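You operate a simulated robot arm through the tools that you are given. There is no shell and no other tool.

The job below is to be done with a simulated robot arm. You get a single attempt, and the scene is never put back.

Task
Mix buttermilk in the saucepan and pour about 120 ml into the orange cup.
Fine: about 150 ml from the water jug and two ladles from the curd bowl, stirred with the ladle; jug, ladle and saucepan go back; spill nothing. Set down upright: water jug, ladle.

It is judged by the outcome, as a careful person would: the job done as asked, and still so three seconds after it is handed in. It fails if anything else is knocked over, pushed out of place, dropped, spilled or broken.

Robot
A 7-joint arm with a two-finger parallel gripper, fixed in place. Base frame: the origin is at the foot of the arm, x ahead of it, y to its left, z up; the work surface is at about z = 0.8. Units: m, degrees, N and s.
With the tool pointing down near the work surface it reaches from about 0.32 to 0.74 m from the base axis. Its first joint turns from -115.0 to 115.0 degrees. Payload 3.91 kg.
Tool frame: the origin (TCP) lies between the finger pads and is the grasp point; the fingertips stand 0.03 m ahead of it; z points along the fingers, y is the line along which they close. The gripper opens to 0.11 m. The fingers are 0.02 m wide and 0.01 m thick; the gripper's body (0.048 by 0.112 m) begins 0.055 m behind the TCP.
Orientation is that of the tool frame in the base frame, as [roll, pitch, yaw] about the fixed x, y, z axes, in that order (R = Rz(yaw) Ry(pitch) Rx(roll)). With the fingers straight down and closing along the base's y, the tool's x points along the base's -x, its y along +y and its z along -z.

Tools
- The arm moves only by the tool play_rows. Its argument "rows" is one flat list of numbers, 7 for each row, row after row: the shift along the tool's x, y, z in mm, then the turn, a rotation vector about the tool's x, y, z in degrees, then the closure in counts, from 0 (fully open) to 255 (shut). In form: [dx, dy, dz, wx, wy, wz, claw, dx, dy, dz, wx, wy, wz, claw, ...]. A call has 1 to 20 rows; each row shifts and turns the commanded pose from where the row before left it, along the tool's axes as they then stand. Each row takes 0.2 s and may step no farther than 0.05 m and 8.6 degrees from the row before; otherwise, or with a gripper value out of range, the whole call is refused. Where a pose cannot be reached the arm comes as near as it can. A force on the tool above 40 N (or 10 N above the force at the start of the call, whichever is more), or a blocked arm, ends the call early, and 0.2 s more pass. Each finger travels about 0.108 m/s and halts on what it meets, pressing with about 44 N; the grip force reading is that of the motor and also rises with nothing between the fingers. The clock runs only during rows and for 0.2 s after the last one: add rows that do not move to give the fingers time. It gives the time, the measured TCP pose, the force on the tool (base axes), the opening and the grip force at its end, in the units of the frame above (readings bear some noise), with the torque about the TCP (base axes, N m) and any sound that the robot's microphone picked up.
- Cameras (640 x 400 px; columns grow to the right, rows downward): "scene" is fixed at [0.4167, -0.5015, 1.427]; the picture's right is [0.96, -0.28, 0.00], its down [-0.17, -0.59, -0.79] and it looks along [0.22, 0.76, -0.61] (base axes); focal length 269 px, centre (320, 200). "wrist" rides on the gripper at [0.072, 0.017, -0.103] in the tool frame; the picture's right is [-0.23, 0.97, 0.00], its down [-0.76, -0.18, -0.62] and it looks along [-0.61, -0.14, 0.78] (tool axes); focal length 222 px, centre (320, 200). There is no depth. A picture from a camera that has moved, and an enlarged one, comes with that camera's place and axes in the base frame and with its lens. The place of the scene camera against the robot may be out by one fixed shift of up to 0.025 m in any direction.
- get_image(camera): a new picture of that camera. The clock stands still meanwhile.
- slide_trunk(by): slides the trunk up (or, below 0, down) by that many m; the arm rides with it, the base frame stays. It gives what a move gives, with no picture.
- enlarge(camera, box): a new picture of the part [left, top, right, bottom] of that camera's present view, enlarged. The clock stands still meanwhile.
- sign_off(): hands the job in; it is judged then, once.

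Places have to be worked out from the pictures, the camera data and where the tool is seen. Open the gripper and draw the arm clear of the work before you hand the job in, unless the task says otherwise.

The tools are called after "Call:" as name(argument=value, ...) on one line, values as JSON. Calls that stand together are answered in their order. play_rows: Moves the arm, as the interface text tells. Its arguments: {"type":"object","properties":{"rows":{"type":"array","items":{"type":"number"}}},"required":["rows"]} The other tools are called the same way: slide_trunk (by) slides the trunk up or down; get_image (camera) takes a picture; enlarge (camera, box) takes an enlarged picture of a part of a camera's view; sign_off () hands the job in.

At the start:

```text
clock: 0.0
tcp_pos: [0.4888, 0.2352, 1.1823]
tcp_rot: [-180.0, -0.1, -179.9]
force: [0.3, -0.1, -1.6]
ft_torque: [0.03, 0.04, 0.01]
width: 0.11
grasp_force: 0.1
trunk travel left (down, up): [-0.775, 0.215]
```

scene: 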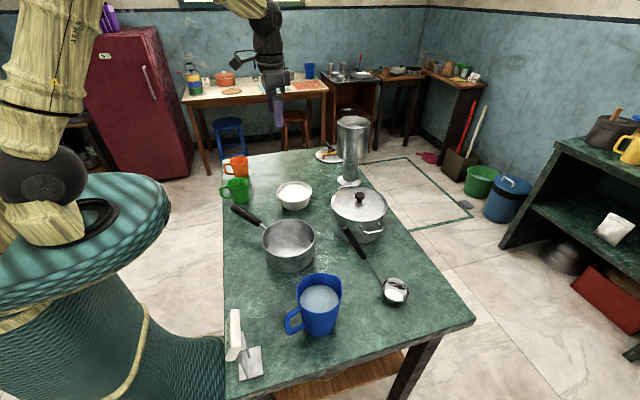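
wrist: 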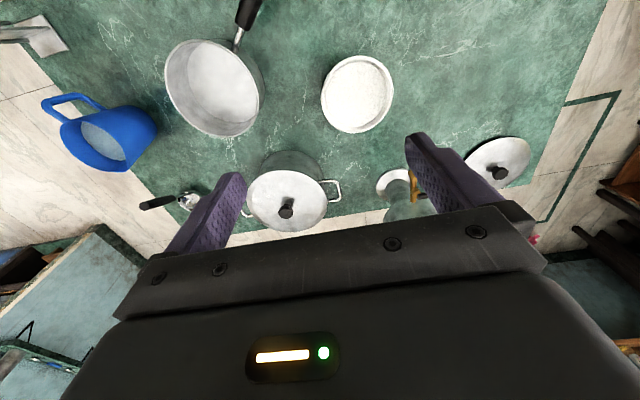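

I start with closer looks at the table to locate the jug, saucepan, curd bowl, ladle and cups.

Call:
enlarge(camera="scene", box=[200, 140, 360, 240])

Call:
enlarge(camera="scene", box=[220, 180, 420, 305])

Call:
enlarge(camera="scene", box=[220, 260, 420, 385])

Call:
enlarge(camera="wrist", box=[0, 0, 400, 250])

Call:
enlarge(camera="wrist", box=[240, 0, 640, 250])

```text
4.00 times, centred on (280, 190) of scene
camera zoom: at [0.4167, -0.5015, 1.427], right [0.96, -0.28, 0.0], down [-0.17, -0.59, -0.79], along [0.22, 0.76, -0.61], focal length 1076 px, centre (480, 240)
```

zoom: 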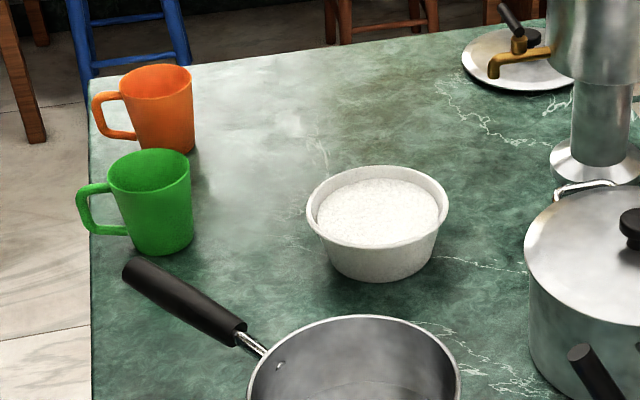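

```text
3.20 times, centred on (320, 242) of scene
camera zoom: at [0.4167, -0.5015, 1.427], right [0.96, -0.28, 0.0], down [-0.17, -0.59, -0.79], along [0.22, 0.76, -0.61], focal length 861 px, centre (320, 64)
```

zoom: 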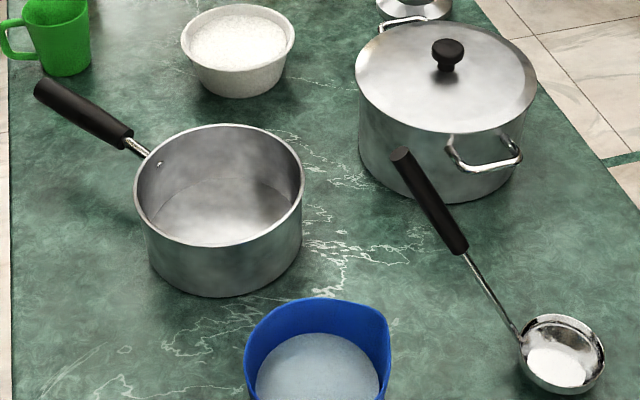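

```text
3.20 times, centred on (320, 322) of scene
camera zoom: at [0.4167, -0.5015, 1.427], right [0.96, -0.28, 0.0], down [-0.17, -0.59, -0.79], along [0.22, 0.76, -0.61], focal length 861 px, centre (320, -192)
```

zoom: 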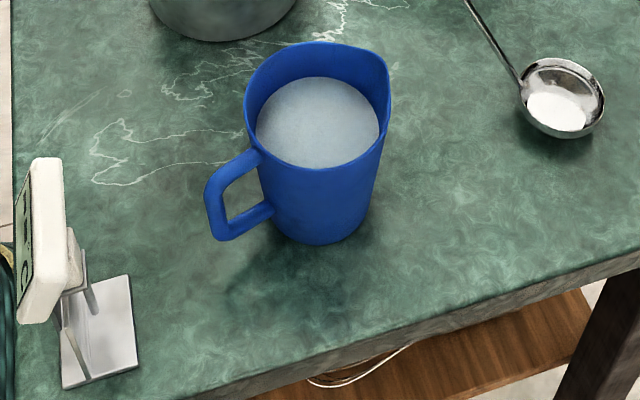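

```text
1.60 times, centred on (200, 125) of wrist
camera zoom: at [0.4164, 0.2531, 1.2855], right [0.23, 0.97, 0.0], down [0.76, -0.18, 0.62], along [0.61, -0.14, -0.78], focal length 355 px, centre (512, 320)
```

zoom: 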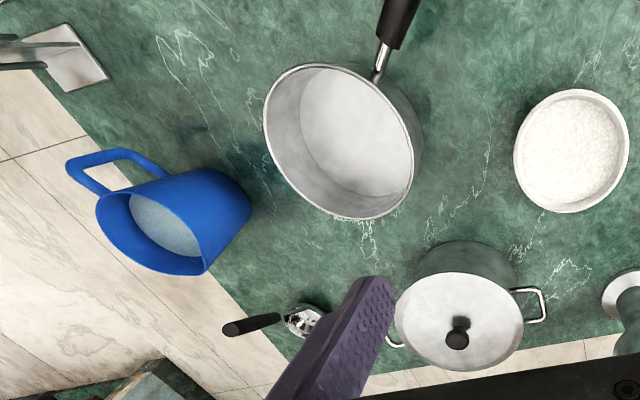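

```text
1.60 times, centred on (440, 125) of wrist
camera zoom: at [0.4164, 0.2531, 1.2855], right [0.23, 0.97, 0.0], down [0.76, -0.18, 0.62], along [0.61, -0.14, -0.78], focal length 355 px, centre (128, 320)
```

zoom: 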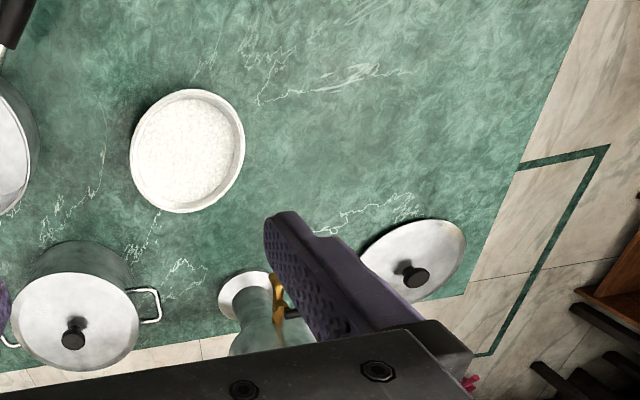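

The ladle seems to stand by itself on its bowl with the handle tilted, the jug's handle points toward −x, and the pan's handle points back left. I move the wrist camera over the right side for a closer look.

Call:
play_rows(rows=[11, -47, 0, 0, 0, 0, 0, 11, -47, 0, 0, 0, 0, 0, 11, -47, 0, 0, 0, 0, 0, 11, -47, 0, 0, 0, 0, 0, 11, -47, 0, 0, 0, 0, 0, 11, -47, 0, 0, 0, 0, 0, 11, -47, 0, 0, 0, 0, 0, 11, -47, 0, 0, 0, 0, 0, 0, 0, 0, 0, 0, 0, 0])

Call:
get_image(camera="wrist")

Call:
get_image(camera="scene")

```text
clock: 2.0
tcp_pos: [0.3995, -0.1371, 1.1821]
tcp_rot: [180.0, 0.1, -179.9]
force: [0.1, -0.4, -0.3]
ft_torque: [0.0, 0.01, 0.02]
width: 0.1096
grasp_force: 0.1
trunk travel left (down, up): [-0.775, 0.215]
```

```text
taken
camera wrist: at [0.3275, -0.1206, 1.2869], right [0.23, 0.97, 0.0], down [0.76, -0.18, 0.62], along [0.61, -0.14, -0.78], focal length 222 px, centre (320, 200)
```

wrist: 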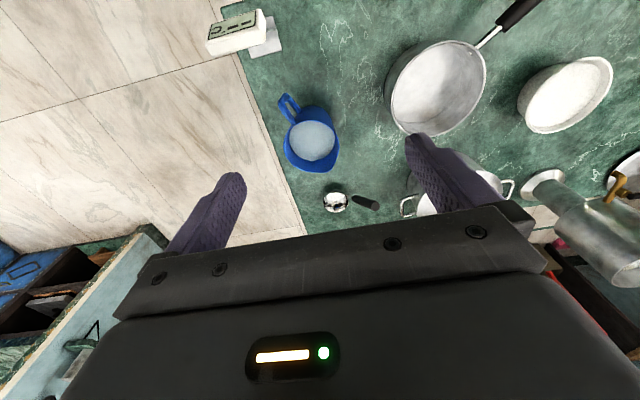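

```text
taken
```

scene: 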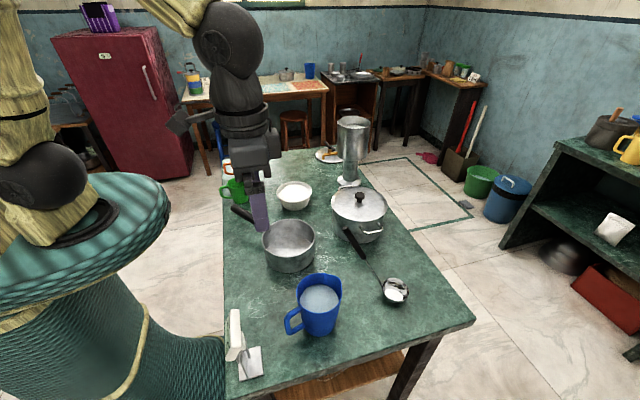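

Jug handle direction now looks to be about 200° yaw (spout about 20°). I zoom in on the ladle, jug and scale from here.

Call:
enlarge(camera="wrist", box=[180, 0, 420, 220])

Call:
enlarge(camera="scene", box=[330, 215, 430, 315])

Call:
enlarge(camera="wrist", box=[310, 170, 410, 230])

```text
1.82 times, centred on (300, 110) of wrist
camera zoom: at [0.3275, -0.1206, 1.2869], right [0.23, 0.97, 0.0], down [0.76, -0.18, 0.62], along [0.61, -0.14, -0.78], focal length 404 px, centre (356, 364)
```

zoom: 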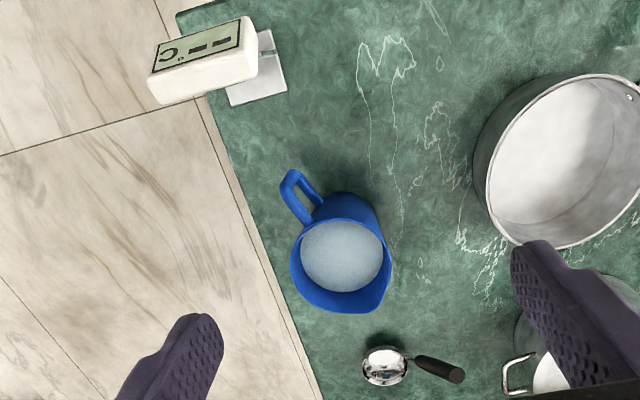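

```text
4.00 times, centred on (380, 265) of scene
camera zoom: at [0.4167, -0.5015, 1.427], right [0.96, -0.28, 0.0], down [-0.17, -0.59, -0.79], along [0.22, 0.76, -0.61], focal length 1076 px, centre (80, -60)
```

zoom: 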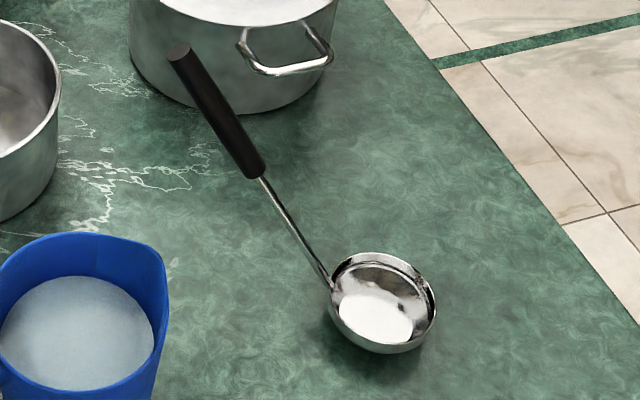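

```text
6.40 times, centred on (360, 200) of wrist
camera zoom: at [0.3275, -0.1206, 1.2869], right [0.23, 0.97, 0.0], down [0.76, -0.18, 0.62], along [0.61, -0.14, -0.78], focal length 1422 px, centre (64, 200)
```

zoom: 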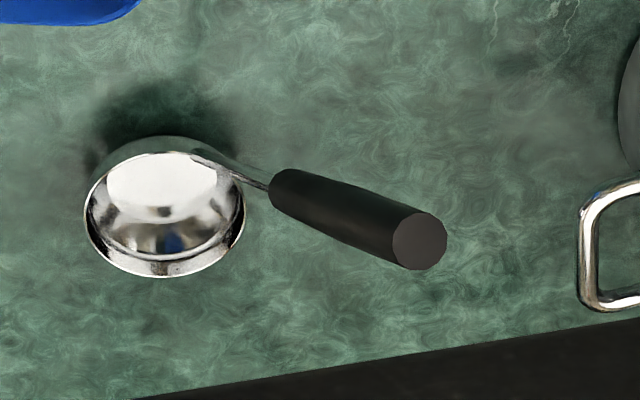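

The white glint is just the flat mirror bottom of an empty, free-standing ladle. I go lower near the jug with the hand yawed about 20° to line up with its handle and look closely.

Call:
play_rows(rows=[0, -15, 45, 0, 0, -7, 0, 0, -15, 45, 0, 0, -7, 0, 0, -10, 30, 0, 0, -6, 0, 0, 0, 0, 0, 0, 0, 90, 0, 0, 0, 0, 0, 0, 90])

Call:
get_image(camera="wrist")

Call:
enlarge(camera="scene", box=[220, 220, 380, 360])

```text
clock: 3.2
tcp_pos: [0.4045, -0.1796, 1.0617]
tcp_rot: [180.0, 0.0, -159.9]
force: [-0.2, 0.7, -0.9]
ft_torque: [0.02, 0.01, 0.01]
width: 0.0713
grasp_force: 0.0
trunk travel left (down, up): [-0.775, 0.215]
```

```text
taken
camera wrist: at [0.3302, -0.1888, 1.1649], right [-0.12, 0.99, 0.0], down [0.78, 0.09, 0.62], along [0.62, 0.07, -0.78], focal length 222 px, centre (320, 200)
```

wrist: 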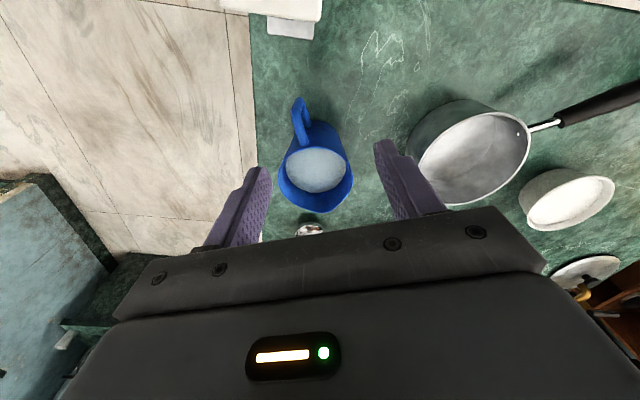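

```text
2.86 times, centred on (300, 290) of scene
camera zoom: at [0.4167, -0.5015, 1.427], right [0.96, -0.28, 0.0], down [-0.17, -0.59, -0.79], along [0.22, 0.76, -0.61], focal length 769 px, centre (377, -57)
```

zoom: 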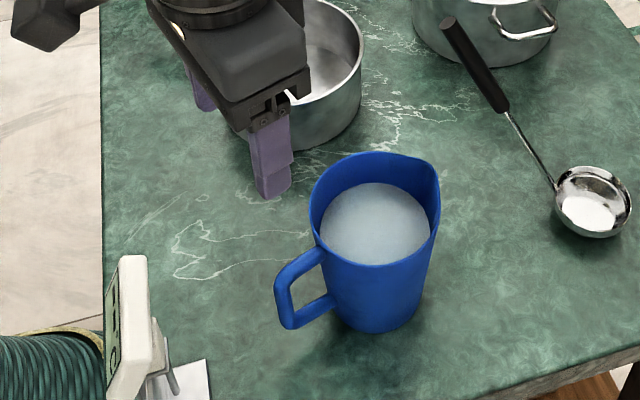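

I zoom on the jug in the wrist view to fix its axis and handle.

Call:
enlarge(camera="wrist", box=[240, 80, 400, 240])

Call:
enlarge(camera="scene", box=[275, 265, 355, 345])

```text
2.50 times, centred on (320, 160) of wrist
camera zoom: at [0.3302, -0.1888, 1.1649], right [-0.12, 0.99, 0.0], down [0.78, 0.09, 0.62], along [0.62, 0.07, -0.78], focal length 555 px, centre (320, 300)
```

zoom: 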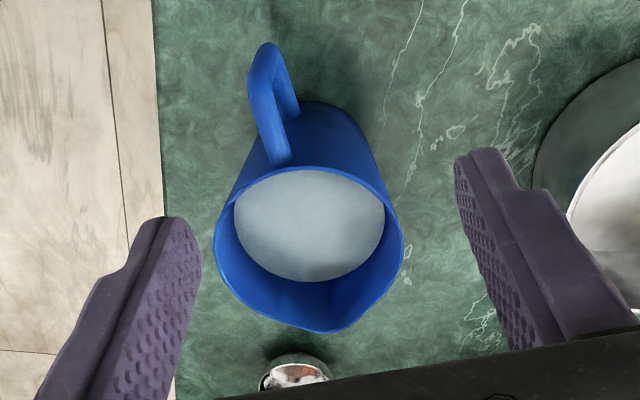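

```text
5.00 times, centred on (315, 305) of scene
camera zoom: at [0.4167, -0.5015, 1.427], right [0.96, -0.28, 0.0], down [-0.17, -0.59, -0.79], along [0.22, 0.76, -0.61], focal length 1346 px, centre (345, -325)
```

zoom: 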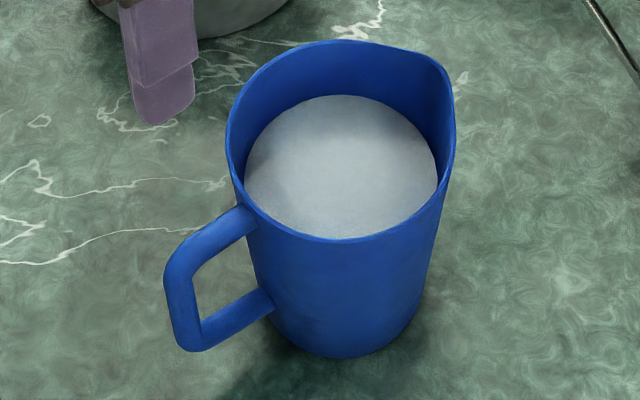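

The TCP projects to about (320,190) in the wrist picture, so I can line up visually later. First I test in free air, empty-handed, whether the pouring pose (yaw about 70°, tool tilted about 56° backward) is reachable over the pan.

Call:
play_rows(rows=[0, 0, -40, 0, 0, -8.4, 90, 0, 10, -40, 0, 0, -8.4, 90, 0, 20, 0, 0, 0, -8.4, 90, 0, 20, 0, 0, 0, -8.4, 90, 0, 20, 0, 0, 0, -8.4, 90, 0, 20, 0, 0, 0, -8, 90, 0, 0, 0, 0, 8, 0, 90, 0, 0, 0, 0, 8, 0, 90, 0, 0, 0, 0, 8, 0, 90, 0, 0, 0, 0, 8, 0, 90, 0, 0, 0, 0, 8, 0, 90, 0, 0, 0, 0, 8, 0, 90, 0, 0, 0, 0, 8, 0, 90, 0, 0, 0, 0, 0, 0, 90])

Call:
get_image(camera="scene")

Call:
get_image(camera="wrist")

```text
clock: 6.2
tcp_pos: [0.3414, -0.1186, 1.1412]
tcp_rot: [-180.0, -56.1, -110.2]
force: [0.9, 0.1, -0.2]
ft_torque: [0.01, -0.02, 0.02]
width: 0.0713
grasp_force: 0.1
trunk travel left (down, up): [-0.775, 0.215]
```

```text
taken
```

scene: 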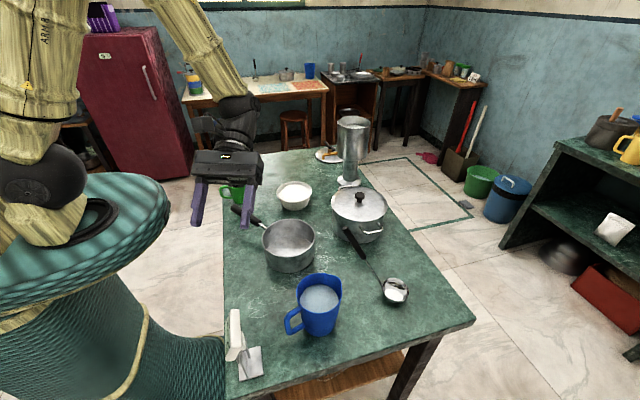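

```text
taken
camera wrist: at [0.3396, -0.0709, 1.2598], right [-0.87, 0.45, -0.19], down [0.49, 0.82, -0.28], along [0.03, -0.34, -0.94], focal length 222 px, centre (320, 200)
```

wrist: 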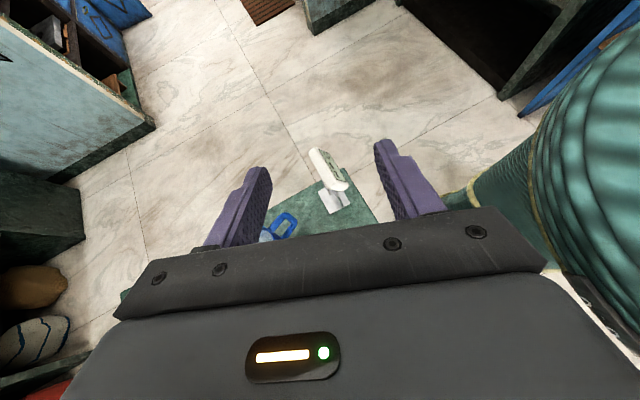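

The pour pose is reached exactly, so a straight-down handle grasp will work. I undo the tilt, yaw to 23°, and hover above the jug handle to align visually.

Call:
play_rows(rows=[0, 0, 0, 0, -8, 0, 90, 0, 0, 0, 0, -8, 0, 90, 0, 0, 0, 0, -8, 0, 90, 0, 0, 0, 0, -8, 0, 90, 0, 0, 0, 0, -8, 0, 90, 0, 0, 0, 0, -8, 0, 90, 0, 0, 0, 0, -8, 0, 90, 0, 0, 0, 0, 0, 7.9, 110, 0, 0, 0, 0, 0, 7.9, 110, 0, 0, 0, 0, 0, 7.9, 110, 0, 0, 0, 0, 0, 7.9, 130, 0, 0, 0, 0, 0, 7.9, 130, 0, 0, 0, 0, 0, 7.7, 150, -8.5, -34, 33, 0, 0, 0, 150, -8.5, -34, 33, 0, 0, 0, 150, -8.5, -34, 33, 0, 0, 0, 150, 0, 0, 30, 0, 0, 0, 150, 0, 0, 0, 0, 0, 0, 150])

Call:
get_image(camera="wrist")

Call:
enlarge(camera="scene", box=[240, 235, 360, 355])

```text
clock: 10.0
tcp_pos: [0.4024, -0.2028, 1.0135]
tcp_rot: [180.0, 0.0, -157.3]
force: [-0.4, 0.8, 0.1]
ft_torque: [-0.01, -0.01, -0.05]
width: 0.0452
grasp_force: 0.1
trunk travel left (down, up): [-0.775, 0.215]
```

```text
taken
camera wrist: at [0.3291, -0.2157, 1.1163], right [-0.17, 0.99, 0.0], down [0.77, 0.13, 0.62], along [0.61, 0.1, -0.78], focal length 222 px, centre (320, 200)
```

wrist: 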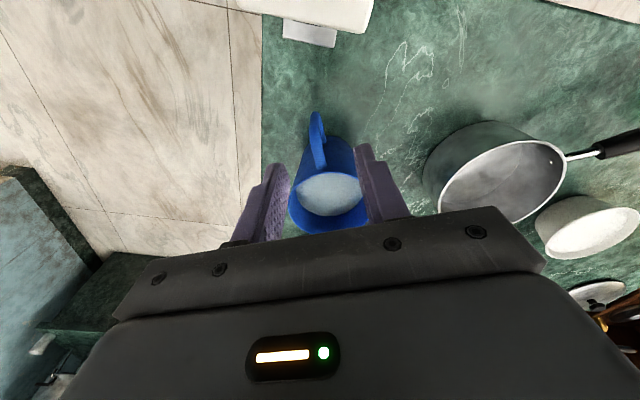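

```text
3.33 times, centred on (300, 295) of scene
camera zoom: at [0.4167, -0.5015, 1.427], right [0.96, -0.28, 0.0], down [-0.17, -0.59, -0.79], along [0.22, 0.76, -0.61], focal length 897 px, centre (387, -117)
```

zoom: 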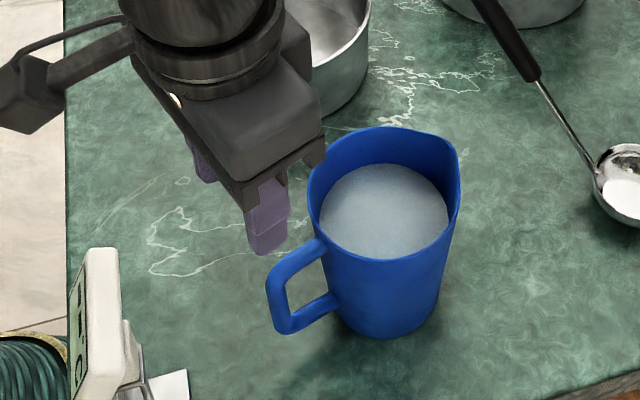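

Checking the handle's exact line in the wrist view.

Call:
enlarge(camera="wrist", box=[260, 90, 380, 250])

```text
2.50 times, centred on (320, 170) of wrist
camera zoom: at [0.3291, -0.2157, 1.1163], right [-0.17, 0.99, 0.0], down [0.77, 0.13, 0.62], along [0.61, 0.1, -0.78], focal length 555 px, centre (320, 275)
```

zoom: 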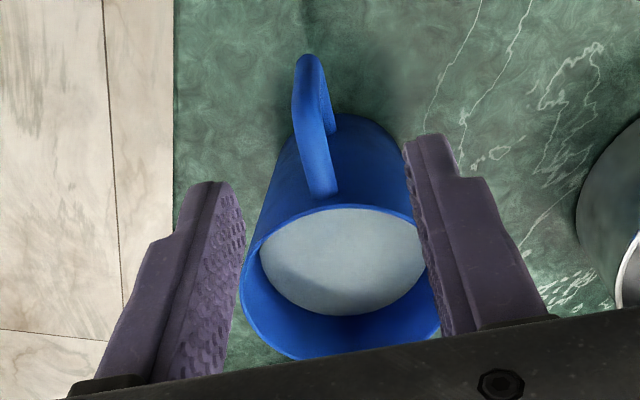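

Handle plane is ≈20° and its post is at about (0.4035,−0.2045), almost directly under the TCP. I correct yaw by 2.5° and descend with the fingers straddling the handle.

Call:
play_rows(rows=[-3, -1, 35, 0, 0, 2.5, 150, 0, 0, 35, 0, 0, 0, 150, 0, 0, 35, 0, 0, 0, 150, 0, 0, 18, 0, 0, 0, 150, 0, 0, 15, 0, 0, 0, 150, 0, 0, 0, 0, 0, 0, 150])

Call:
enlarge(camera="wrist", box=[200, 90, 440, 250])

Call:
enlarge(camera="scene", box=[240, 235, 360, 355])

```text
clock: 11.4
tcp_pos: [0.4067, -0.203, 0.8742]
tcp_rot: [-179.9, 0.0, -159.7]
force: [-0.9, -1.3, 0.5]
ft_torque: [0.03, 0.01, -0.01]
width: 0.0449
grasp_force: 0.1
trunk travel left (down, up): [-0.775, 0.215]
```

```text
2.50 times, centred on (320, 170) of wrist
camera zoom: at [0.3324, -0.2127, 0.9789], right [-0.12, 0.99, 0.0], down [0.78, 0.1, 0.62], along [0.62, 0.08, -0.78], focal length 555 px, centre (320, 275)
```

zoom: 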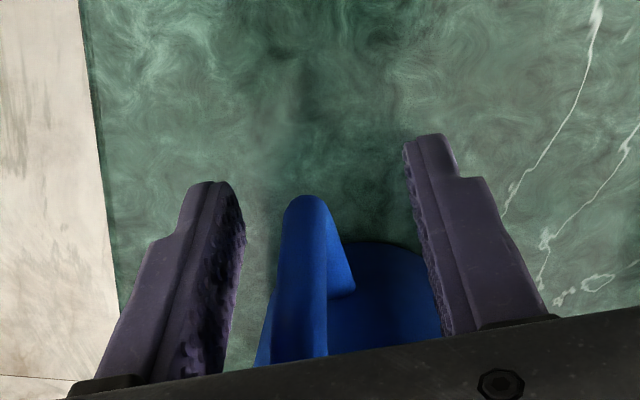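

```text
3.33 times, centred on (300, 295) of scene
camera zoom: at [0.4167, -0.5015, 1.427], right [0.96, -0.28, 0.0], down [-0.17, -0.59, -0.79], along [0.22, 0.76, -0.61], focal length 897 px, centre (387, -117)
```

zoom: 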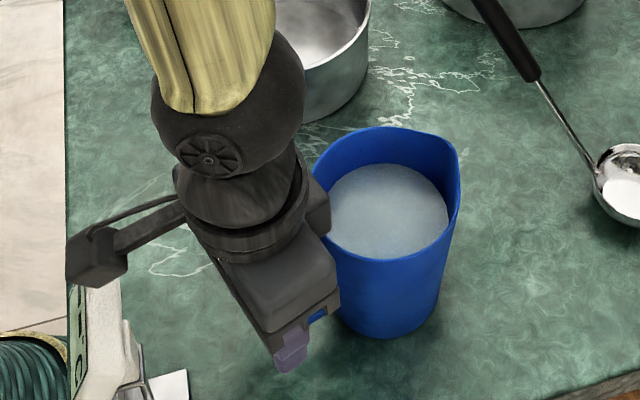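

The handle sits between the fingers, with no contact force. I close gently and let the grip settle, then read the forces.

Call:
play_rows(rows=[0, 0, 0, 0, 0, 0, 180, 0, 0, 0, 0, 0, 0, 200, 0, 0, 0, 0, 0, 0, 215, 0, 0, 0, 0, 0, 0, 235, 0, 0, 0, 0, 0, 0, 255, 0, 0, 0, 0, 0, 0, 255, 0, 0, 0, 0, 0, 0, 255])

Call:
enlarge(camera="wrist", box=[200, 90, 440, 250])

Call:
enlarge(camera="scene", box=[240, 235, 360, 355])

```text
clock: 13.0
tcp_pos: [0.4056, -0.2039, 0.8754]
tcp_rot: [180.0, -0.1, -159.7]
force: [-0.4, 0.1, 0.4]
ft_torque: [-0.11, -0.12, 0.0]
width: 0.012
grasp_force: 44.3
trunk travel left (down, up): [-0.775, 0.215]
```

```text
2.50 times, centred on (320, 170) of wrist
camera zoom: at [0.3324, -0.2127, 0.9791], right [-0.12, 0.99, 0.0], down [0.78, 0.1, 0.62], along [0.62, 0.08, -0.78], focal length 555 px, centre (320, 275)
```

zoom: 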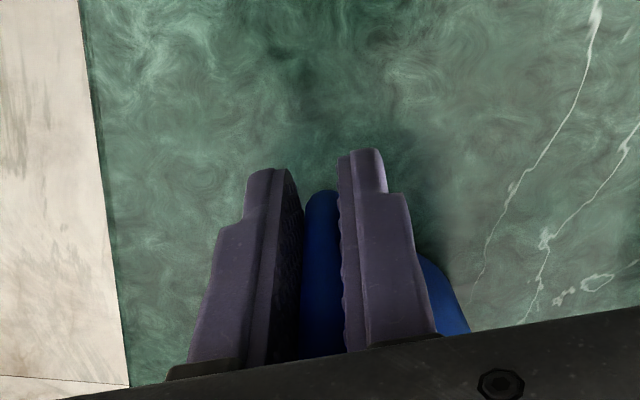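

```text
3.33 times, centred on (300, 295) of scene
camera zoom: at [0.4167, -0.5015, 1.427], right [0.96, -0.28, 0.0], down [-0.17, -0.59, -0.79], along [0.22, 0.76, -0.61], focal length 897 px, centre (387, -117)
```

zoom: 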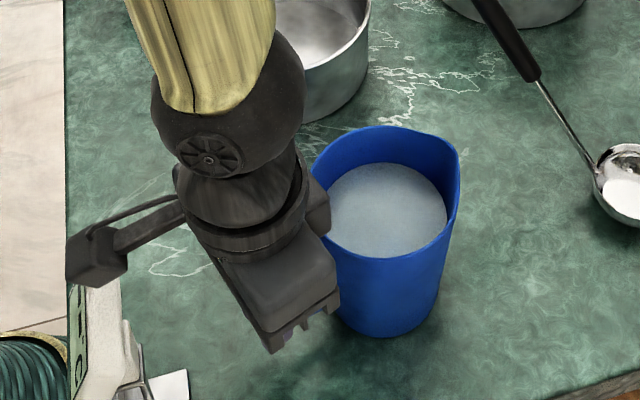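

Handle is gripped (12 mm, 44 N). I lift slowly and watch force and torque for slip.

Call:
play_rows(rows=[0, 0, -4, 0, 0, 0, 255, 0, 0, -8, 0, 0, 0, 255, 0, 0, -12, 0, 0, 0, 255, 0, 0, 0, 0, 0, 0, 255, 0, 0, 0, 0, 0, 0, 255])

Call:
enlarge(camera="scene", box=[240, 235, 360, 355])

```text
clock: 14.2
tcp_pos: [0.4078, -0.2029, 0.9001]
tcp_rot: [180.0, -0.1, -159.7]
force: [-0.2, -0.7, -4.6]
ft_torque: [-0.11, 0.37, 0.01]
width: 0.0119
grasp_force: 44.0
trunk travel left (down, up): [-0.775, 0.215]
```

```text
3.33 times, centred on (300, 295) of scene
camera zoom: at [0.4167, -0.5015, 1.427], right [0.96, -0.28, 0.0], down [-0.17, -0.59, -0.79], along [0.22, 0.76, -0.61], focal length 897 px, centre (387, -117)
```

zoom: 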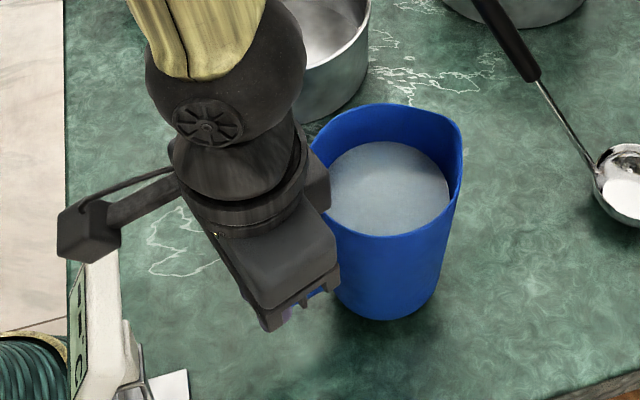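

The jug lifted cleanly (about 4.6 N, torque about 0.38 N m, no rotation). I raise it smoothly to a safe height and weigh it by force and torque.

Call:
play_rows(rows=[0, 0, -8, 0, 0, 0, 255, 0, 0, -16, 0, 0, 0, 255, 0, 0, -20, 0, 0, 0, 255, 0, 0, -20, 0, 0, 0, 255, 0, 0, -12, 0, 0, 0, 255, 0, 0, -4, 0, 0, 0, 255, 0, 0, 0, 0, 0, 0, 255, 0, 0, 0, 0, 0, 0, 255])

Call:
play_rows(rows=[0, 0, 0, 0, 0, 0, 255, 0, 0, 0, 0, 0, 0, 255])

Call:
play_rows(rows=[0, 0, 0, 0, 0, 0, 255])

Call:
play_rows(rows=[0, 0, 0, 0, 0, 0, 255])

Call:
play_rows(rows=[0, 0, 0, 0, 0, 0, 255])

Call:
play_rows(rows=[0, 0, 0, 0, 0, 0, 255])

Call:
get_image(camera="scene")

```text
clock: 16.0
tcp_pos: [0.4073, -0.2042, 0.9789]
tcp_rot: [-179.9, -0.1, -159.7]
force: [0.4, -0.2, -4.2]
ft_torque: [-0.15, 0.41, 0.02]
width: 0.0118
grasp_force: 44.0
trunk travel left (down, up): [-0.775, 0.215]
```

```text
clock: 16.6
tcp_pos: [0.4058, -0.2031, 0.9791]
tcp_rot: [180.0, -0.1, -159.7]
force: [0.3, -0.4, -4.9]
ft_torque: [-0.12, 0.37, 0.03]
width: 0.0119
grasp_force: 44.1
trunk travel left (down, up): [-0.775, 0.215]
```

```text
clock: 17.0
tcp_pos: [0.4068, -0.2029, 0.9784]
tcp_rot: [180.0, -0.1, -159.7]
force: [1.1, 0.2, -5.0]
ft_torque: [-0.11, 0.36, -0.02]
width: 0.0118
grasp_force: 44.3
trunk travel left (down, up): [-0.775, 0.215]
```

```text
clock: 17.4
tcp_pos: [0.4065, -0.2034, 0.9775]
tcp_rot: [179.9, 0.0, -159.8]
force: [-0.6, 0.9, -5.4]
ft_torque: [-0.13, 0.36, -0.01]
width: 0.0116
grasp_force: 44.5
trunk travel left (down, up): [-0.775, 0.215]
```

```text
clock: 17.8
tcp_pos: [0.4078, -0.2032, 0.9793]
tcp_rot: [179.9, 0.0, -159.7]
force: [-0.4, -0.9, -5.0]
ft_torque: [-0.12, 0.36, 0.07]
width: 0.0117
grasp_force: 43.6
trunk travel left (down, up): [-0.775, 0.215]
```

```text
clock: 18.2
tcp_pos: [0.407, -0.2029, 0.9775]
tcp_rot: [-180.0, 0.0, -159.7]
force: [0.1, 0.8, -5.4]
ft_torque: [-0.13, 0.39, -0.02]
width: 0.0117
grasp_force: 44.3
trunk travel left (down, up): [-0.775, 0.215]
```

```text
taken
```

scene: 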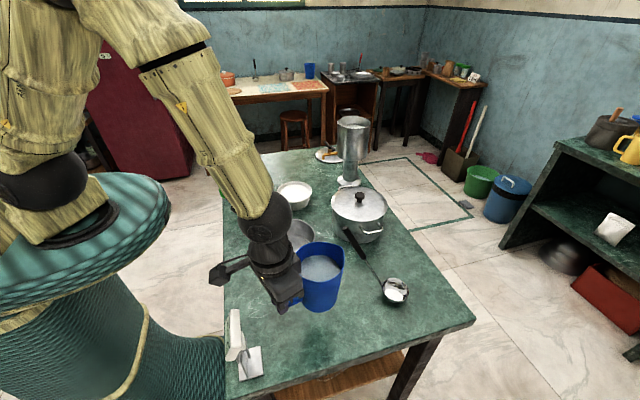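

Jug plus water weighs about 4.93 N with torque 0.395 N m (lever about 0.083 m), so 150 ml out should bring it to about 3.45 N and 0.27 N m. Now I yaw the spout to 70° and carry it beside the pan, keeping it level.

Call:
play_rows(rows=[0, 0, 0, 0, 0, -3, 255, 0, 0, 0, 0, 0, -6, 255, 0, 0, 0, 0, 0, -7, 255, 0, 0, 0, 0, 0, -7, 255, 0, 0, 0, 0, 0, -7, 255, 0, 0, 0, 0, 0, -7, 255, 0, 0, 0, 0, 0, -6, 255, 0, 0, 0, 0, 0, -4, 255, 0, 0, 0, 0, 0, -3, 255, -8, 4, 0, 0, 0, 0, 255, -16, 8, 0, 0, 0, 0, 255, -20, 10, 0, 0, 0, 0, 255, -20, 9, 0, 0, 0, 0, 255, -14, 7, 0, 0, 0, 0, 255, -8, 3, 0, 0, 0, 0, 255, 0, 0, 0, 0, 0, 0, 255])

Call:
get_image(camera="scene")

Call:
get_image(camera="wrist")

```text
clock: 21.6
tcp_pos: [0.3966, -0.1073, 0.9789]
tcp_rot: [-180.0, 0.1, -109.7]
force: [-0.3, -0.2, -5.3]
ft_torque: [-0.35, 0.16, -0.02]
width: 0.0121
grasp_force: 43.8
trunk travel left (down, up): [-0.775, 0.215]
```

```text
taken
```

scene: 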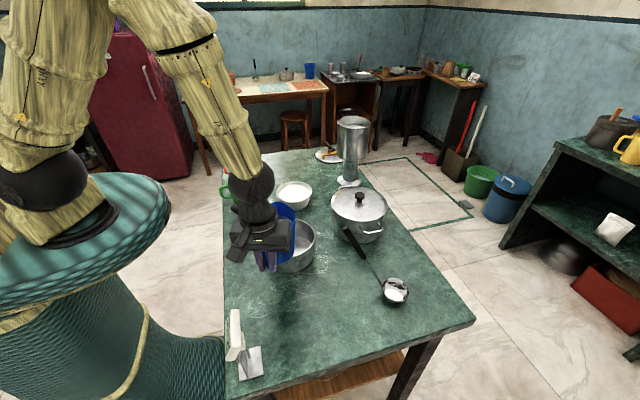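

```text
taken
camera wrist: at [0.3563, -0.1706, 1.0822], right [-0.84, 0.54, 0.0], down [0.42, 0.66, 0.62], along [0.34, 0.52, -0.78], focal length 222 px, centre (320, 200)
```

wrist: 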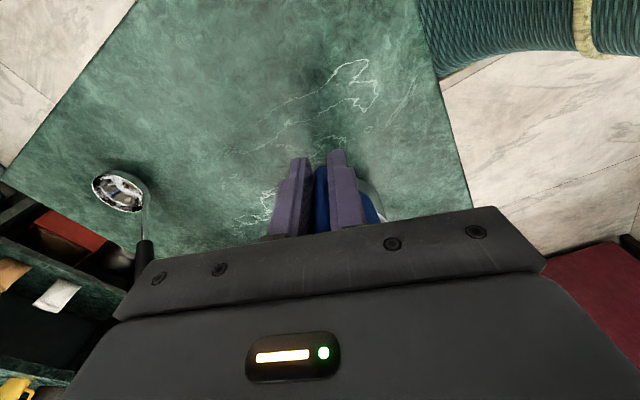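

The hand hides the spout here. I rotate back so the spout comes in from the left (s≈35°), where the scene camera can watch the stream, and check that the pose is reached.

Call:
play_rows(rows=[8, 0, 0, 0, 0, 3, 255, 16, 0, 0, 0, 0, 6, 255, 12, 4, 0, 0, 0, 7, 255, 6, 8, 0, 0, 0, 7, 255, 0, 12, 0, 0, 0, 6, 255, 0, 16, 0, 0, 0, 4, 255, 0, 18, 0, 0, 0, 2, 255, 0, 18, 0, 0, 0, 0, 255, 0, 10, 0, 0, 0, 0, 255, 0, 0, 0, 0, 0, 0, 255, 0, 0, 0, 0, 0, 0, 255])

Call:
enlarge(camera="scene", box=[200, 150, 360, 310])

```text
clock: 24.0
tcp_pos: [0.33, -0.0832, 0.978]
tcp_rot: [179.9, -0.2, -144.6]
force: [-0.7, -0.2, -5.5]
ft_torque: [-0.22, 0.34, 0.0]
width: 0.0122
grasp_force: 44.1
out of reach, approached as far as the arm can: row 9
trunk travel left (down, up): [-0.775, 0.215]
```

```text
2.50 times, centred on (280, 230) of scene
camera zoom: at [0.4167, -0.5015, 1.427], right [0.96, -0.28, 0.0], down [-0.17, -0.59, -0.79], along [0.22, 0.76, -0.61], focal length 673 px, centre (420, 125)
```

zoom: 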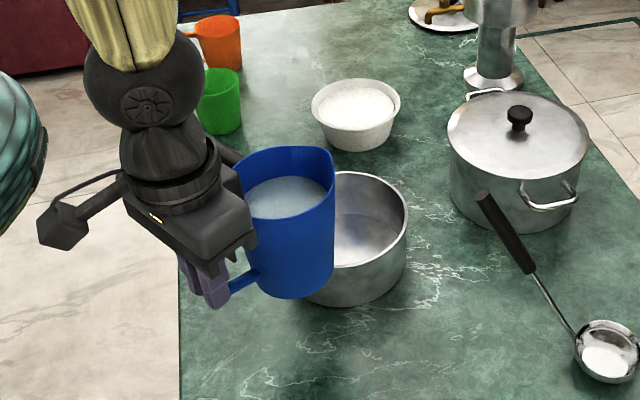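

The reach limit is about 0.34 m radius, so I use s≈48° with the spout about 35 mm short of the pan centre. Spout and pan project consistently, so I move there and tilt 24° about the spout without lowering yet.

Call:
play_rows(rows=[-6, 0, 0, 0, 0, -3, 255, -8, 0, 0, 0, 0, -5, 255, -6, -1, 0, 0, 0, -4.6, 255, 0, 0, 0, 0, 0, 0, 255, 0, 0, 0, 0, 0, 0, 255])

Call:
enlarge(camera="scene", box=[200, 150, 360, 310])

```text
clock: 25.2
tcp_pos: [0.3461, -0.0714, 0.9786]
tcp_rot: [-179.9, 0.0, -132.1]
force: [-0.3, -0.1, -4.4]
ft_torque: [-0.28, 0.29, 0.0]
width: 0.0116
grasp_force: 44.1
trunk travel left (down, up): [-0.775, 0.215]
```

```text
2.50 times, centred on (280, 230) of scene
camera zoom: at [0.4167, -0.5015, 1.427], right [0.96, -0.28, 0.0], down [-0.17, -0.59, -0.79], along [0.22, 0.76, -0.61], focal length 673 px, centre (420, 125)
```

zoom: 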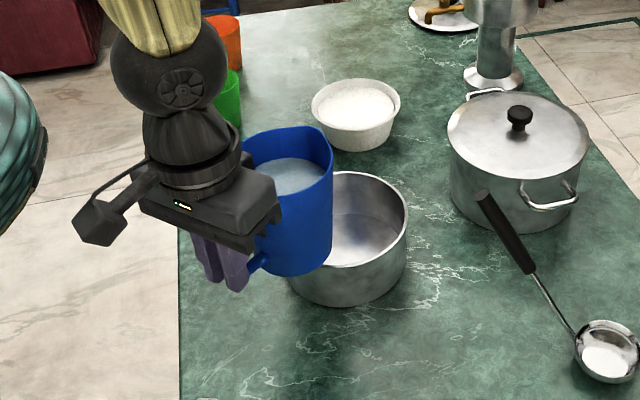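

In place, spout ≈ (0.443, 0.036). Now tilt 24° about the spout, then lower about 60 mm.

Call:
play_rows(rows=[1.6, 0, -5.1, 0, 2, 0, 255, 3.14, 0, -10.17, 0, 4, 0, 255, 3.14, 0, -10.17, 0, 4, 0, 255, 3.14, 0, -10.17, 0, 4, 0, 255, 3.14, 0, -10.17, 0, 4, 0, 255, 3.14, 0, -10.17, 0, 4, 0, 255, 1.6, 0, -5.1, 0, 2, 0, 255, -4, 0, 9, 0, 0, 0, 255, -6, 0, 13.5, 0, 0, 0, 255, -6, 0, 13.5, 0, 0, 0, 255, -5, 0, 11.4, 0, 0, 0, 255, -3, 0, 7, 0, 0, 0, 255, 0, 0, 0, 0, 0, 0, 255])

Call:
enlarge(camera="scene", box=[200, 150, 360, 310])

```text
clock: 28.0
tcp_pos: [0.3405, -0.079, 0.9813]
tcp_rot: [-179.9, -23.9, -132.1]
force: [0.1, 0.1, -4.1]
ft_torque: [-0.23, 0.2, 0.05]
width: 0.0119
grasp_force: 44.0
trunk travel left (down, up): [-0.775, 0.215]
```

```text
2.50 times, centred on (280, 230) of scene
camera zoom: at [0.4167, -0.5015, 1.427], right [0.96, -0.28, 0.0], down [-0.17, -0.59, -0.79], along [0.22, 0.76, -0.61], focal length 673 px, centre (420, 125)
```

zoom: 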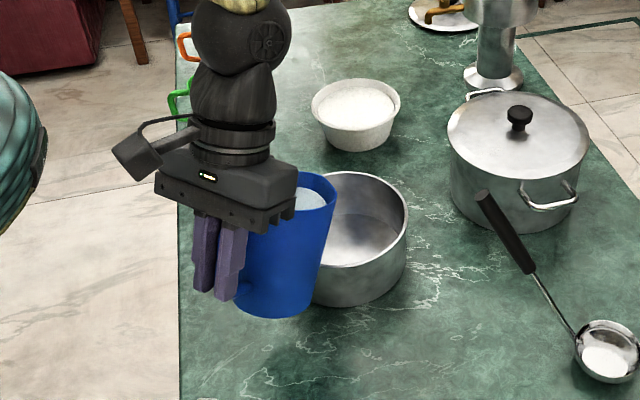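

No pour yet, geometry as expected. I tilt on to about 34° slowly, hold briefly, and look for the stream.

Call:
play_rows(rows=[1.57, 0, -5.08, 0, 2, 0, 255, 1.57, 0, -5.08, 0, 2, 0, 255, 1.57, 0, -5.08, 0, 2, 0, 255, 1.57, 0, -5.08, 0, 2, 0, 255, 1.57, 0, -5.08, 0, 2, 0, 255, 0, 0, 0, 0, 0, 0, 255])

Call:
enlarge(camera="scene", box=[220, 170, 340, 290])

```text
clock: 29.4
tcp_pos: [0.3449, -0.0739, 1.0073]
tcp_rot: [-179.9, -34.0, -132.1]
force: [0.1, 0.0, -5.0]
ft_torque: [-0.18, 0.2, 0.03]
width: 0.0118
grasp_force: 44.2
trunk travel left (down, up): [-0.775, 0.215]
```

```text
3.33 times, centred on (280, 230) of scene
camera zoom: at [0.4167, -0.5015, 1.427], right [0.96, -0.28, 0.0], down [-0.17, -0.59, -0.79], along [0.22, 0.76, -0.61], focal length 897 px, centre (453, 100)
```

zoom: 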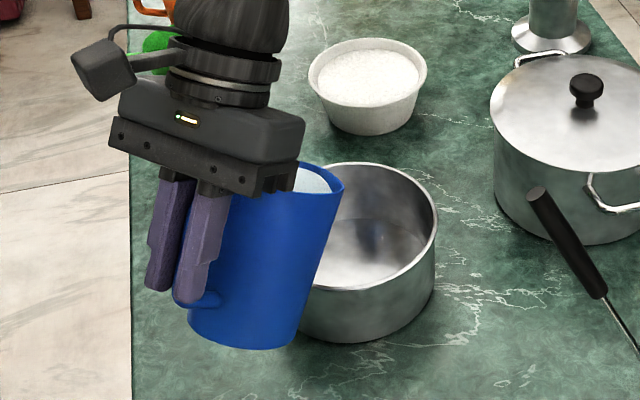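

Still at the brink. Tilting in small steps to about 39° with a hold.

Call:
play_rows(rows=[1.57, 0, -5.08, 0, 2, 0, 255, 1.57, 0, -5.08, 0, 2, 0, 255, 0.8, 0, -2.54, 0, 1, 0, 255, 0, 0, 0, 0, 0, 0, 255, 0, 0, 0, 0, 0, 0, 255])

Call:
enlarge(camera="scene", box=[220, 170, 340, 290])

```text
clock: 30.6
tcp_pos: [0.3472, -0.0715, 1.0201]
tcp_rot: [179.9, -39.0, -132.2]
force: [0.9, -0.4, -4.4]
ft_torque: [-0.18, 0.15, 0.0]
width: 0.012
grasp_force: 44.1
trunk travel left (down, up): [-0.775, 0.215]
```

```text
3.33 times, centred on (280, 230) of scene
camera zoom: at [0.4167, -0.5015, 1.427], right [0.96, -0.28, 0.0], down [-0.17, -0.59, -0.79], along [0.22, 0.76, -0.61], focal length 897 px, centre (453, 100)
```

zoom: 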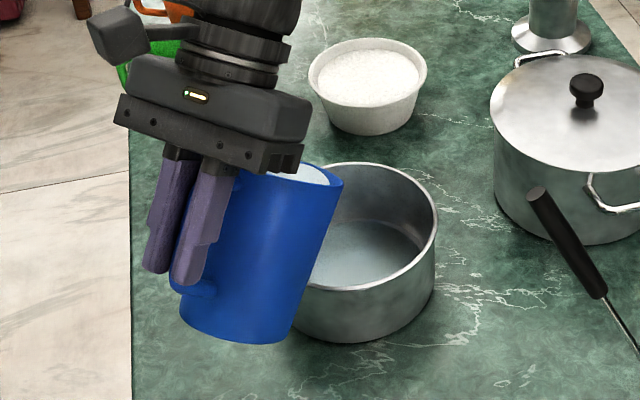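

The pan floor has turned bluish—water is flowing in. I hold and take several readings to weigh what's left.

Call:
play_rows(rows=[0, 0, 0, 0, 0, 0, 255])

Call:
play_rows(rows=[0, 0, 0, 0, 0, 0, 255])

Call:
play_rows(rows=[0, 0, 0, 0, 0, 0, 255])

Call:
play_rows(rows=[0, 0, 0, 0, 0, 0, 255])

Call:
enlarge(camera="scene", box=[220, 170, 340, 290])

```text
clock: 31.0
tcp_pos: [0.3481, -0.0702, 1.0213]
tcp_rot: [-180.0, -38.9, -132.0]
force: [-0.2, -0.3, -4.1]
ft_torque: [-0.15, 0.13, 0.0]
width: 0.0118
grasp_force: 44.1
trunk travel left (down, up): [-0.775, 0.215]
```

```text
clock: 31.4
tcp_pos: [0.3483, -0.0703, 1.0204]
tcp_rot: [-179.9, -39.1, -132.1]
force: [-0.6, -0.7, -5.4]
ft_torque: [-0.15, 0.16, 0.0]
width: 0.012
grasp_force: 44.5
trunk travel left (down, up): [-0.775, 0.215]
```

```text
clock: 31.8
tcp_pos: [0.3473, -0.0718, 1.0205]
tcp_rot: [179.9, -39.0, -132.1]
force: [0.1, -0.1, -5.2]
ft_torque: [-0.16, 0.13, -0.01]
width: 0.0119
grasp_force: 44.2
trunk travel left (down, up): [-0.775, 0.215]
```

```text
clock: 32.2
tcp_pos: [0.3475, -0.0708, 1.0191]
tcp_rot: [179.9, -39.0, -132.1]
force: [0.4, 0.2, -4.9]
ft_torque: [-0.19, 0.15, 0.0]
width: 0.0116
grasp_force: 44.2
trunk travel left (down, up): [-0.775, 0.215]
```

```text
3.33 times, centred on (280, 230) of scene
camera zoom: at [0.4167, -0.5015, 1.427], right [0.96, -0.28, 0.0], down [-0.17, -0.59, -0.79], along [0.22, 0.76, -0.61], focal length 897 px, centre (453, 100)
```

zoom: 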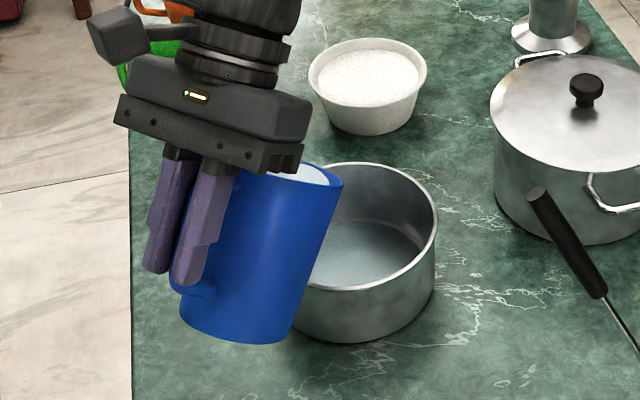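

Equilibrium at 39°, only a little poured (mean ~4.8 N). Continue to 44° and hold.

Call:
play_rows(rows=[1.57, 0, -5.08, 0, 2, 0, 255, 1.57, 0, -5.08, 0, 2, 0, 255, 0.8, 0, -2.54, 0, 1, 0, 255, 0, 0, 0, 0, 0, 0, 255, 0, 0, 0, 0, 0, 0, 255])

Call:
enlarge(camera="scene", box=[220, 170, 340, 290])

Call:
play_rows(rows=[0, 0, 0, 0, 0, 0, 255])

Call:
play_rows(rows=[0, 0, 0, 0, 0, 0, 255])

Call:
play_rows(rows=[0, 0, 0, 0, 0, 0, 255])

Call:
play_rows(rows=[0, 0, 0, 0, 0, 0, 255])

Call:
enlarge(camera="scene", box=[220, 170, 340, 290])

```text
clock: 33.4
tcp_pos: [0.3519, -0.0675, 1.0325]
tcp_rot: [179.9, -44.1, -132.1]
force: [-0.5, 0.2, -3.6]
ft_torque: [-0.11, 0.16, 0.01]
width: 0.0119
grasp_force: 44.0
trunk travel left (down, up): [-0.775, 0.215]
```

```text
3.33 times, centred on (280, 230) of scene
camera zoom: at [0.4167, -0.5015, 1.427], right [0.96, -0.28, 0.0], down [-0.17, -0.59, -0.79], along [0.22, 0.76, -0.61], focal length 897 px, centre (453, 100)
```

zoom: 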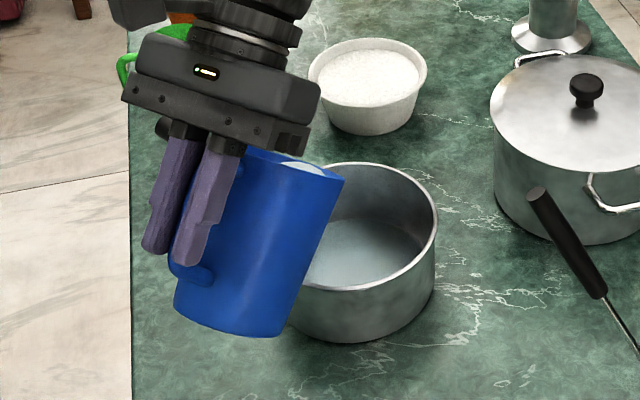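

```text
clock: 33.8
tcp_pos: [0.3511, -0.0671, 1.0333]
tcp_rot: [179.9, -44.0, -132.0]
force: [0.4, 0.1, -4.4]
ft_torque: [-0.12, 0.1, 0.03]
width: 0.0115
grasp_force: 44.1
trunk travel left (down, up): [-0.775, 0.215]
```

```text
clock: 34.2
tcp_pos: [0.3515, -0.0675, 1.0333]
tcp_rot: [179.9, -44.0, -132.1]
force: [-0.1, 0.7, -4.0]
ft_torque: [-0.15, 0.12, -0.03]
width: 0.0116
grasp_force: 43.9
trunk travel left (down, up): [-0.775, 0.215]
```

```text
clock: 34.6
tcp_pos: [0.3519, -0.0661, 1.0337]
tcp_rot: [180.0, -44.0, -132.1]
force: [-1.0, -0.8, -4.3]
ft_torque: [-0.17, 0.15, 0.0]
width: 0.0116
grasp_force: 43.8
trunk travel left (down, up): [-0.775, 0.215]
```

```text
clock: 35.0
tcp_pos: [0.3512, -0.0668, 1.0332]
tcp_rot: [-179.9, -44.0, -132.1]
force: [0.2, -0.1, -4.1]
ft_torque: [-0.15, 0.15, -0.03]
width: 0.0117
grasp_force: 43.8
trunk travel left (down, up): [-0.775, 0.215]
```

```text
3.33 times, centred on (280, 230) of scene
camera zoom: at [0.4167, -0.5015, 1.427], right [0.96, -0.28, 0.0], down [-0.17, -0.59, -0.79], along [0.22, 0.76, -0.61], focal length 897 px, centre (453, 100)
```

zoom: 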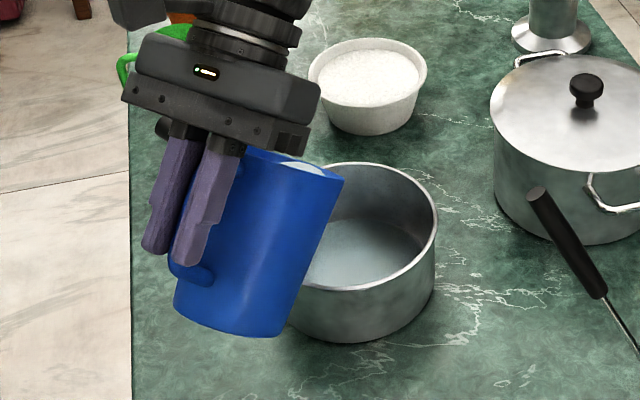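

About 70 ml has gone (mean ~4.2 N). I tilt a further 5° to about 49°, hold, and weigh again.

Call:
play_rows(rows=[1.57, 0, -5.08, 0, 2, 0, 255, 1.57, 0, -5.08, 0, 2, 0, 255, 0.8, 0, -2.54, 0, 1, 0, 255, 0, 0, 0, 0, 0, 0, 255, 0, 0, 0, 0, 0, 0, 255, 0, 0, 0, 0, 0, 0, 255])

Call:
play_rows(rows=[0, 0, 0, 0, 0, 0, 255])

Call:
play_rows(rows=[0, 0, 0, 0, 0, 0, 255])

Call:
play_rows(rows=[0, 0, 0, 0, 0, 0, 255])

Call:
play_rows(rows=[0, 0, 0, 0, 0, 0, 255])

Call:
play_rows(rows=[0, 0, 0, 0, 0, 0, 255])

Call:
play_rows(rows=[0, 0, 0, 0, 0, 0, 255])

Call:
enlarge(camera="scene", box=[220, 170, 340, 290])

```text
clock: 36.4
tcp_pos: [0.3545, -0.0621, 1.0448]
tcp_rot: [-180.0, -49.0, -132.0]
force: [0.7, 0.3, -3.5]
ft_torque: [-0.07, 0.08, 0.0]
width: 0.0117
grasp_force: 43.7
trunk travel left (down, up): [-0.775, 0.215]
```

```text
clock: 36.8
tcp_pos: [0.3552, -0.0627, 1.0439]
tcp_rot: [179.9, -48.9, -132.1]
force: [0.4, 0.1, -4.3]
ft_torque: [-0.06, 0.1, -0.02]
width: 0.0118
grasp_force: 43.9
trunk travel left (down, up): [-0.775, 0.215]
```

```text
clock: 37.2
tcp_pos: [0.3556, -0.0622, 1.0447]
tcp_rot: [-180.0, -49.0, -132.1]
force: [1.0, 0.3, -3.3]
ft_torque: [-0.11, 0.11, 0.02]
width: 0.0117
grasp_force: 44.5
trunk travel left (down, up): [-0.775, 0.215]
```

```text
clock: 37.6
tcp_pos: [0.355, -0.0628, 1.0449]
tcp_rot: [-180.0, -49.0, -132.1]
force: [0.5, 0.2, -4.9]
ft_torque: [-0.12, 0.1, 0.0]
width: 0.0118
grasp_force: 44.0
trunk travel left (down, up): [-0.775, 0.215]
```

```text
clock: 38.0
tcp_pos: [0.3556, -0.0611, 1.0458]
tcp_rot: [180.0, -49.0, -132.1]
force: [0.5, -0.4, -4.3]
ft_torque: [-0.09, 0.07, 0.01]
width: 0.0116
grasp_force: 44.2
trunk travel left (down, up): [-0.775, 0.215]
```

```text
clock: 38.4
tcp_pos: [0.3547, -0.0617, 1.0442]
tcp_rot: [179.9, -48.9, -132.1]
force: [0.7, 1.0, -3.5]
ft_torque: [-0.09, 0.09, 0.04]
width: 0.0117
grasp_force: 44.2
trunk travel left (down, up): [-0.775, 0.215]
```

```text
clock: 38.8
tcp_pos: [0.3549, -0.0635, 1.044]
tcp_rot: [180.0, -49.0, -132.1]
force: [-0.4, 0.3, -3.1]
ft_torque: [-0.11, 0.16, 0.05]
width: 0.0119
grasp_force: 43.8
trunk travel left (down, up): [-0.775, 0.215]
```

```text
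3.33 times, centred on (280, 230) of scene
camera zoom: at [0.4167, -0.5015, 1.427], right [0.96, -0.28, 0.0], down [-0.17, -0.59, -0.79], along [0.22, 0.76, -0.61], focal length 897 px, centre (453, 100)
```

zoom: 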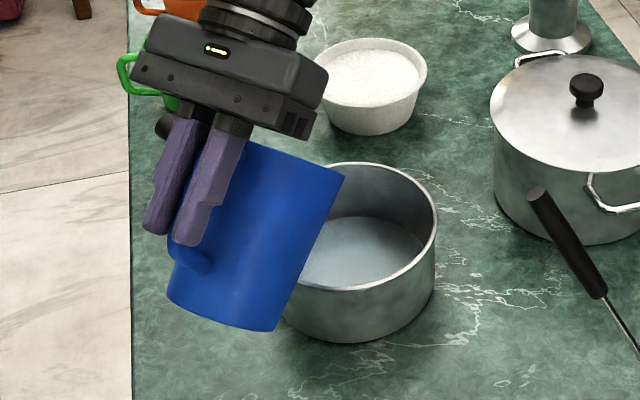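

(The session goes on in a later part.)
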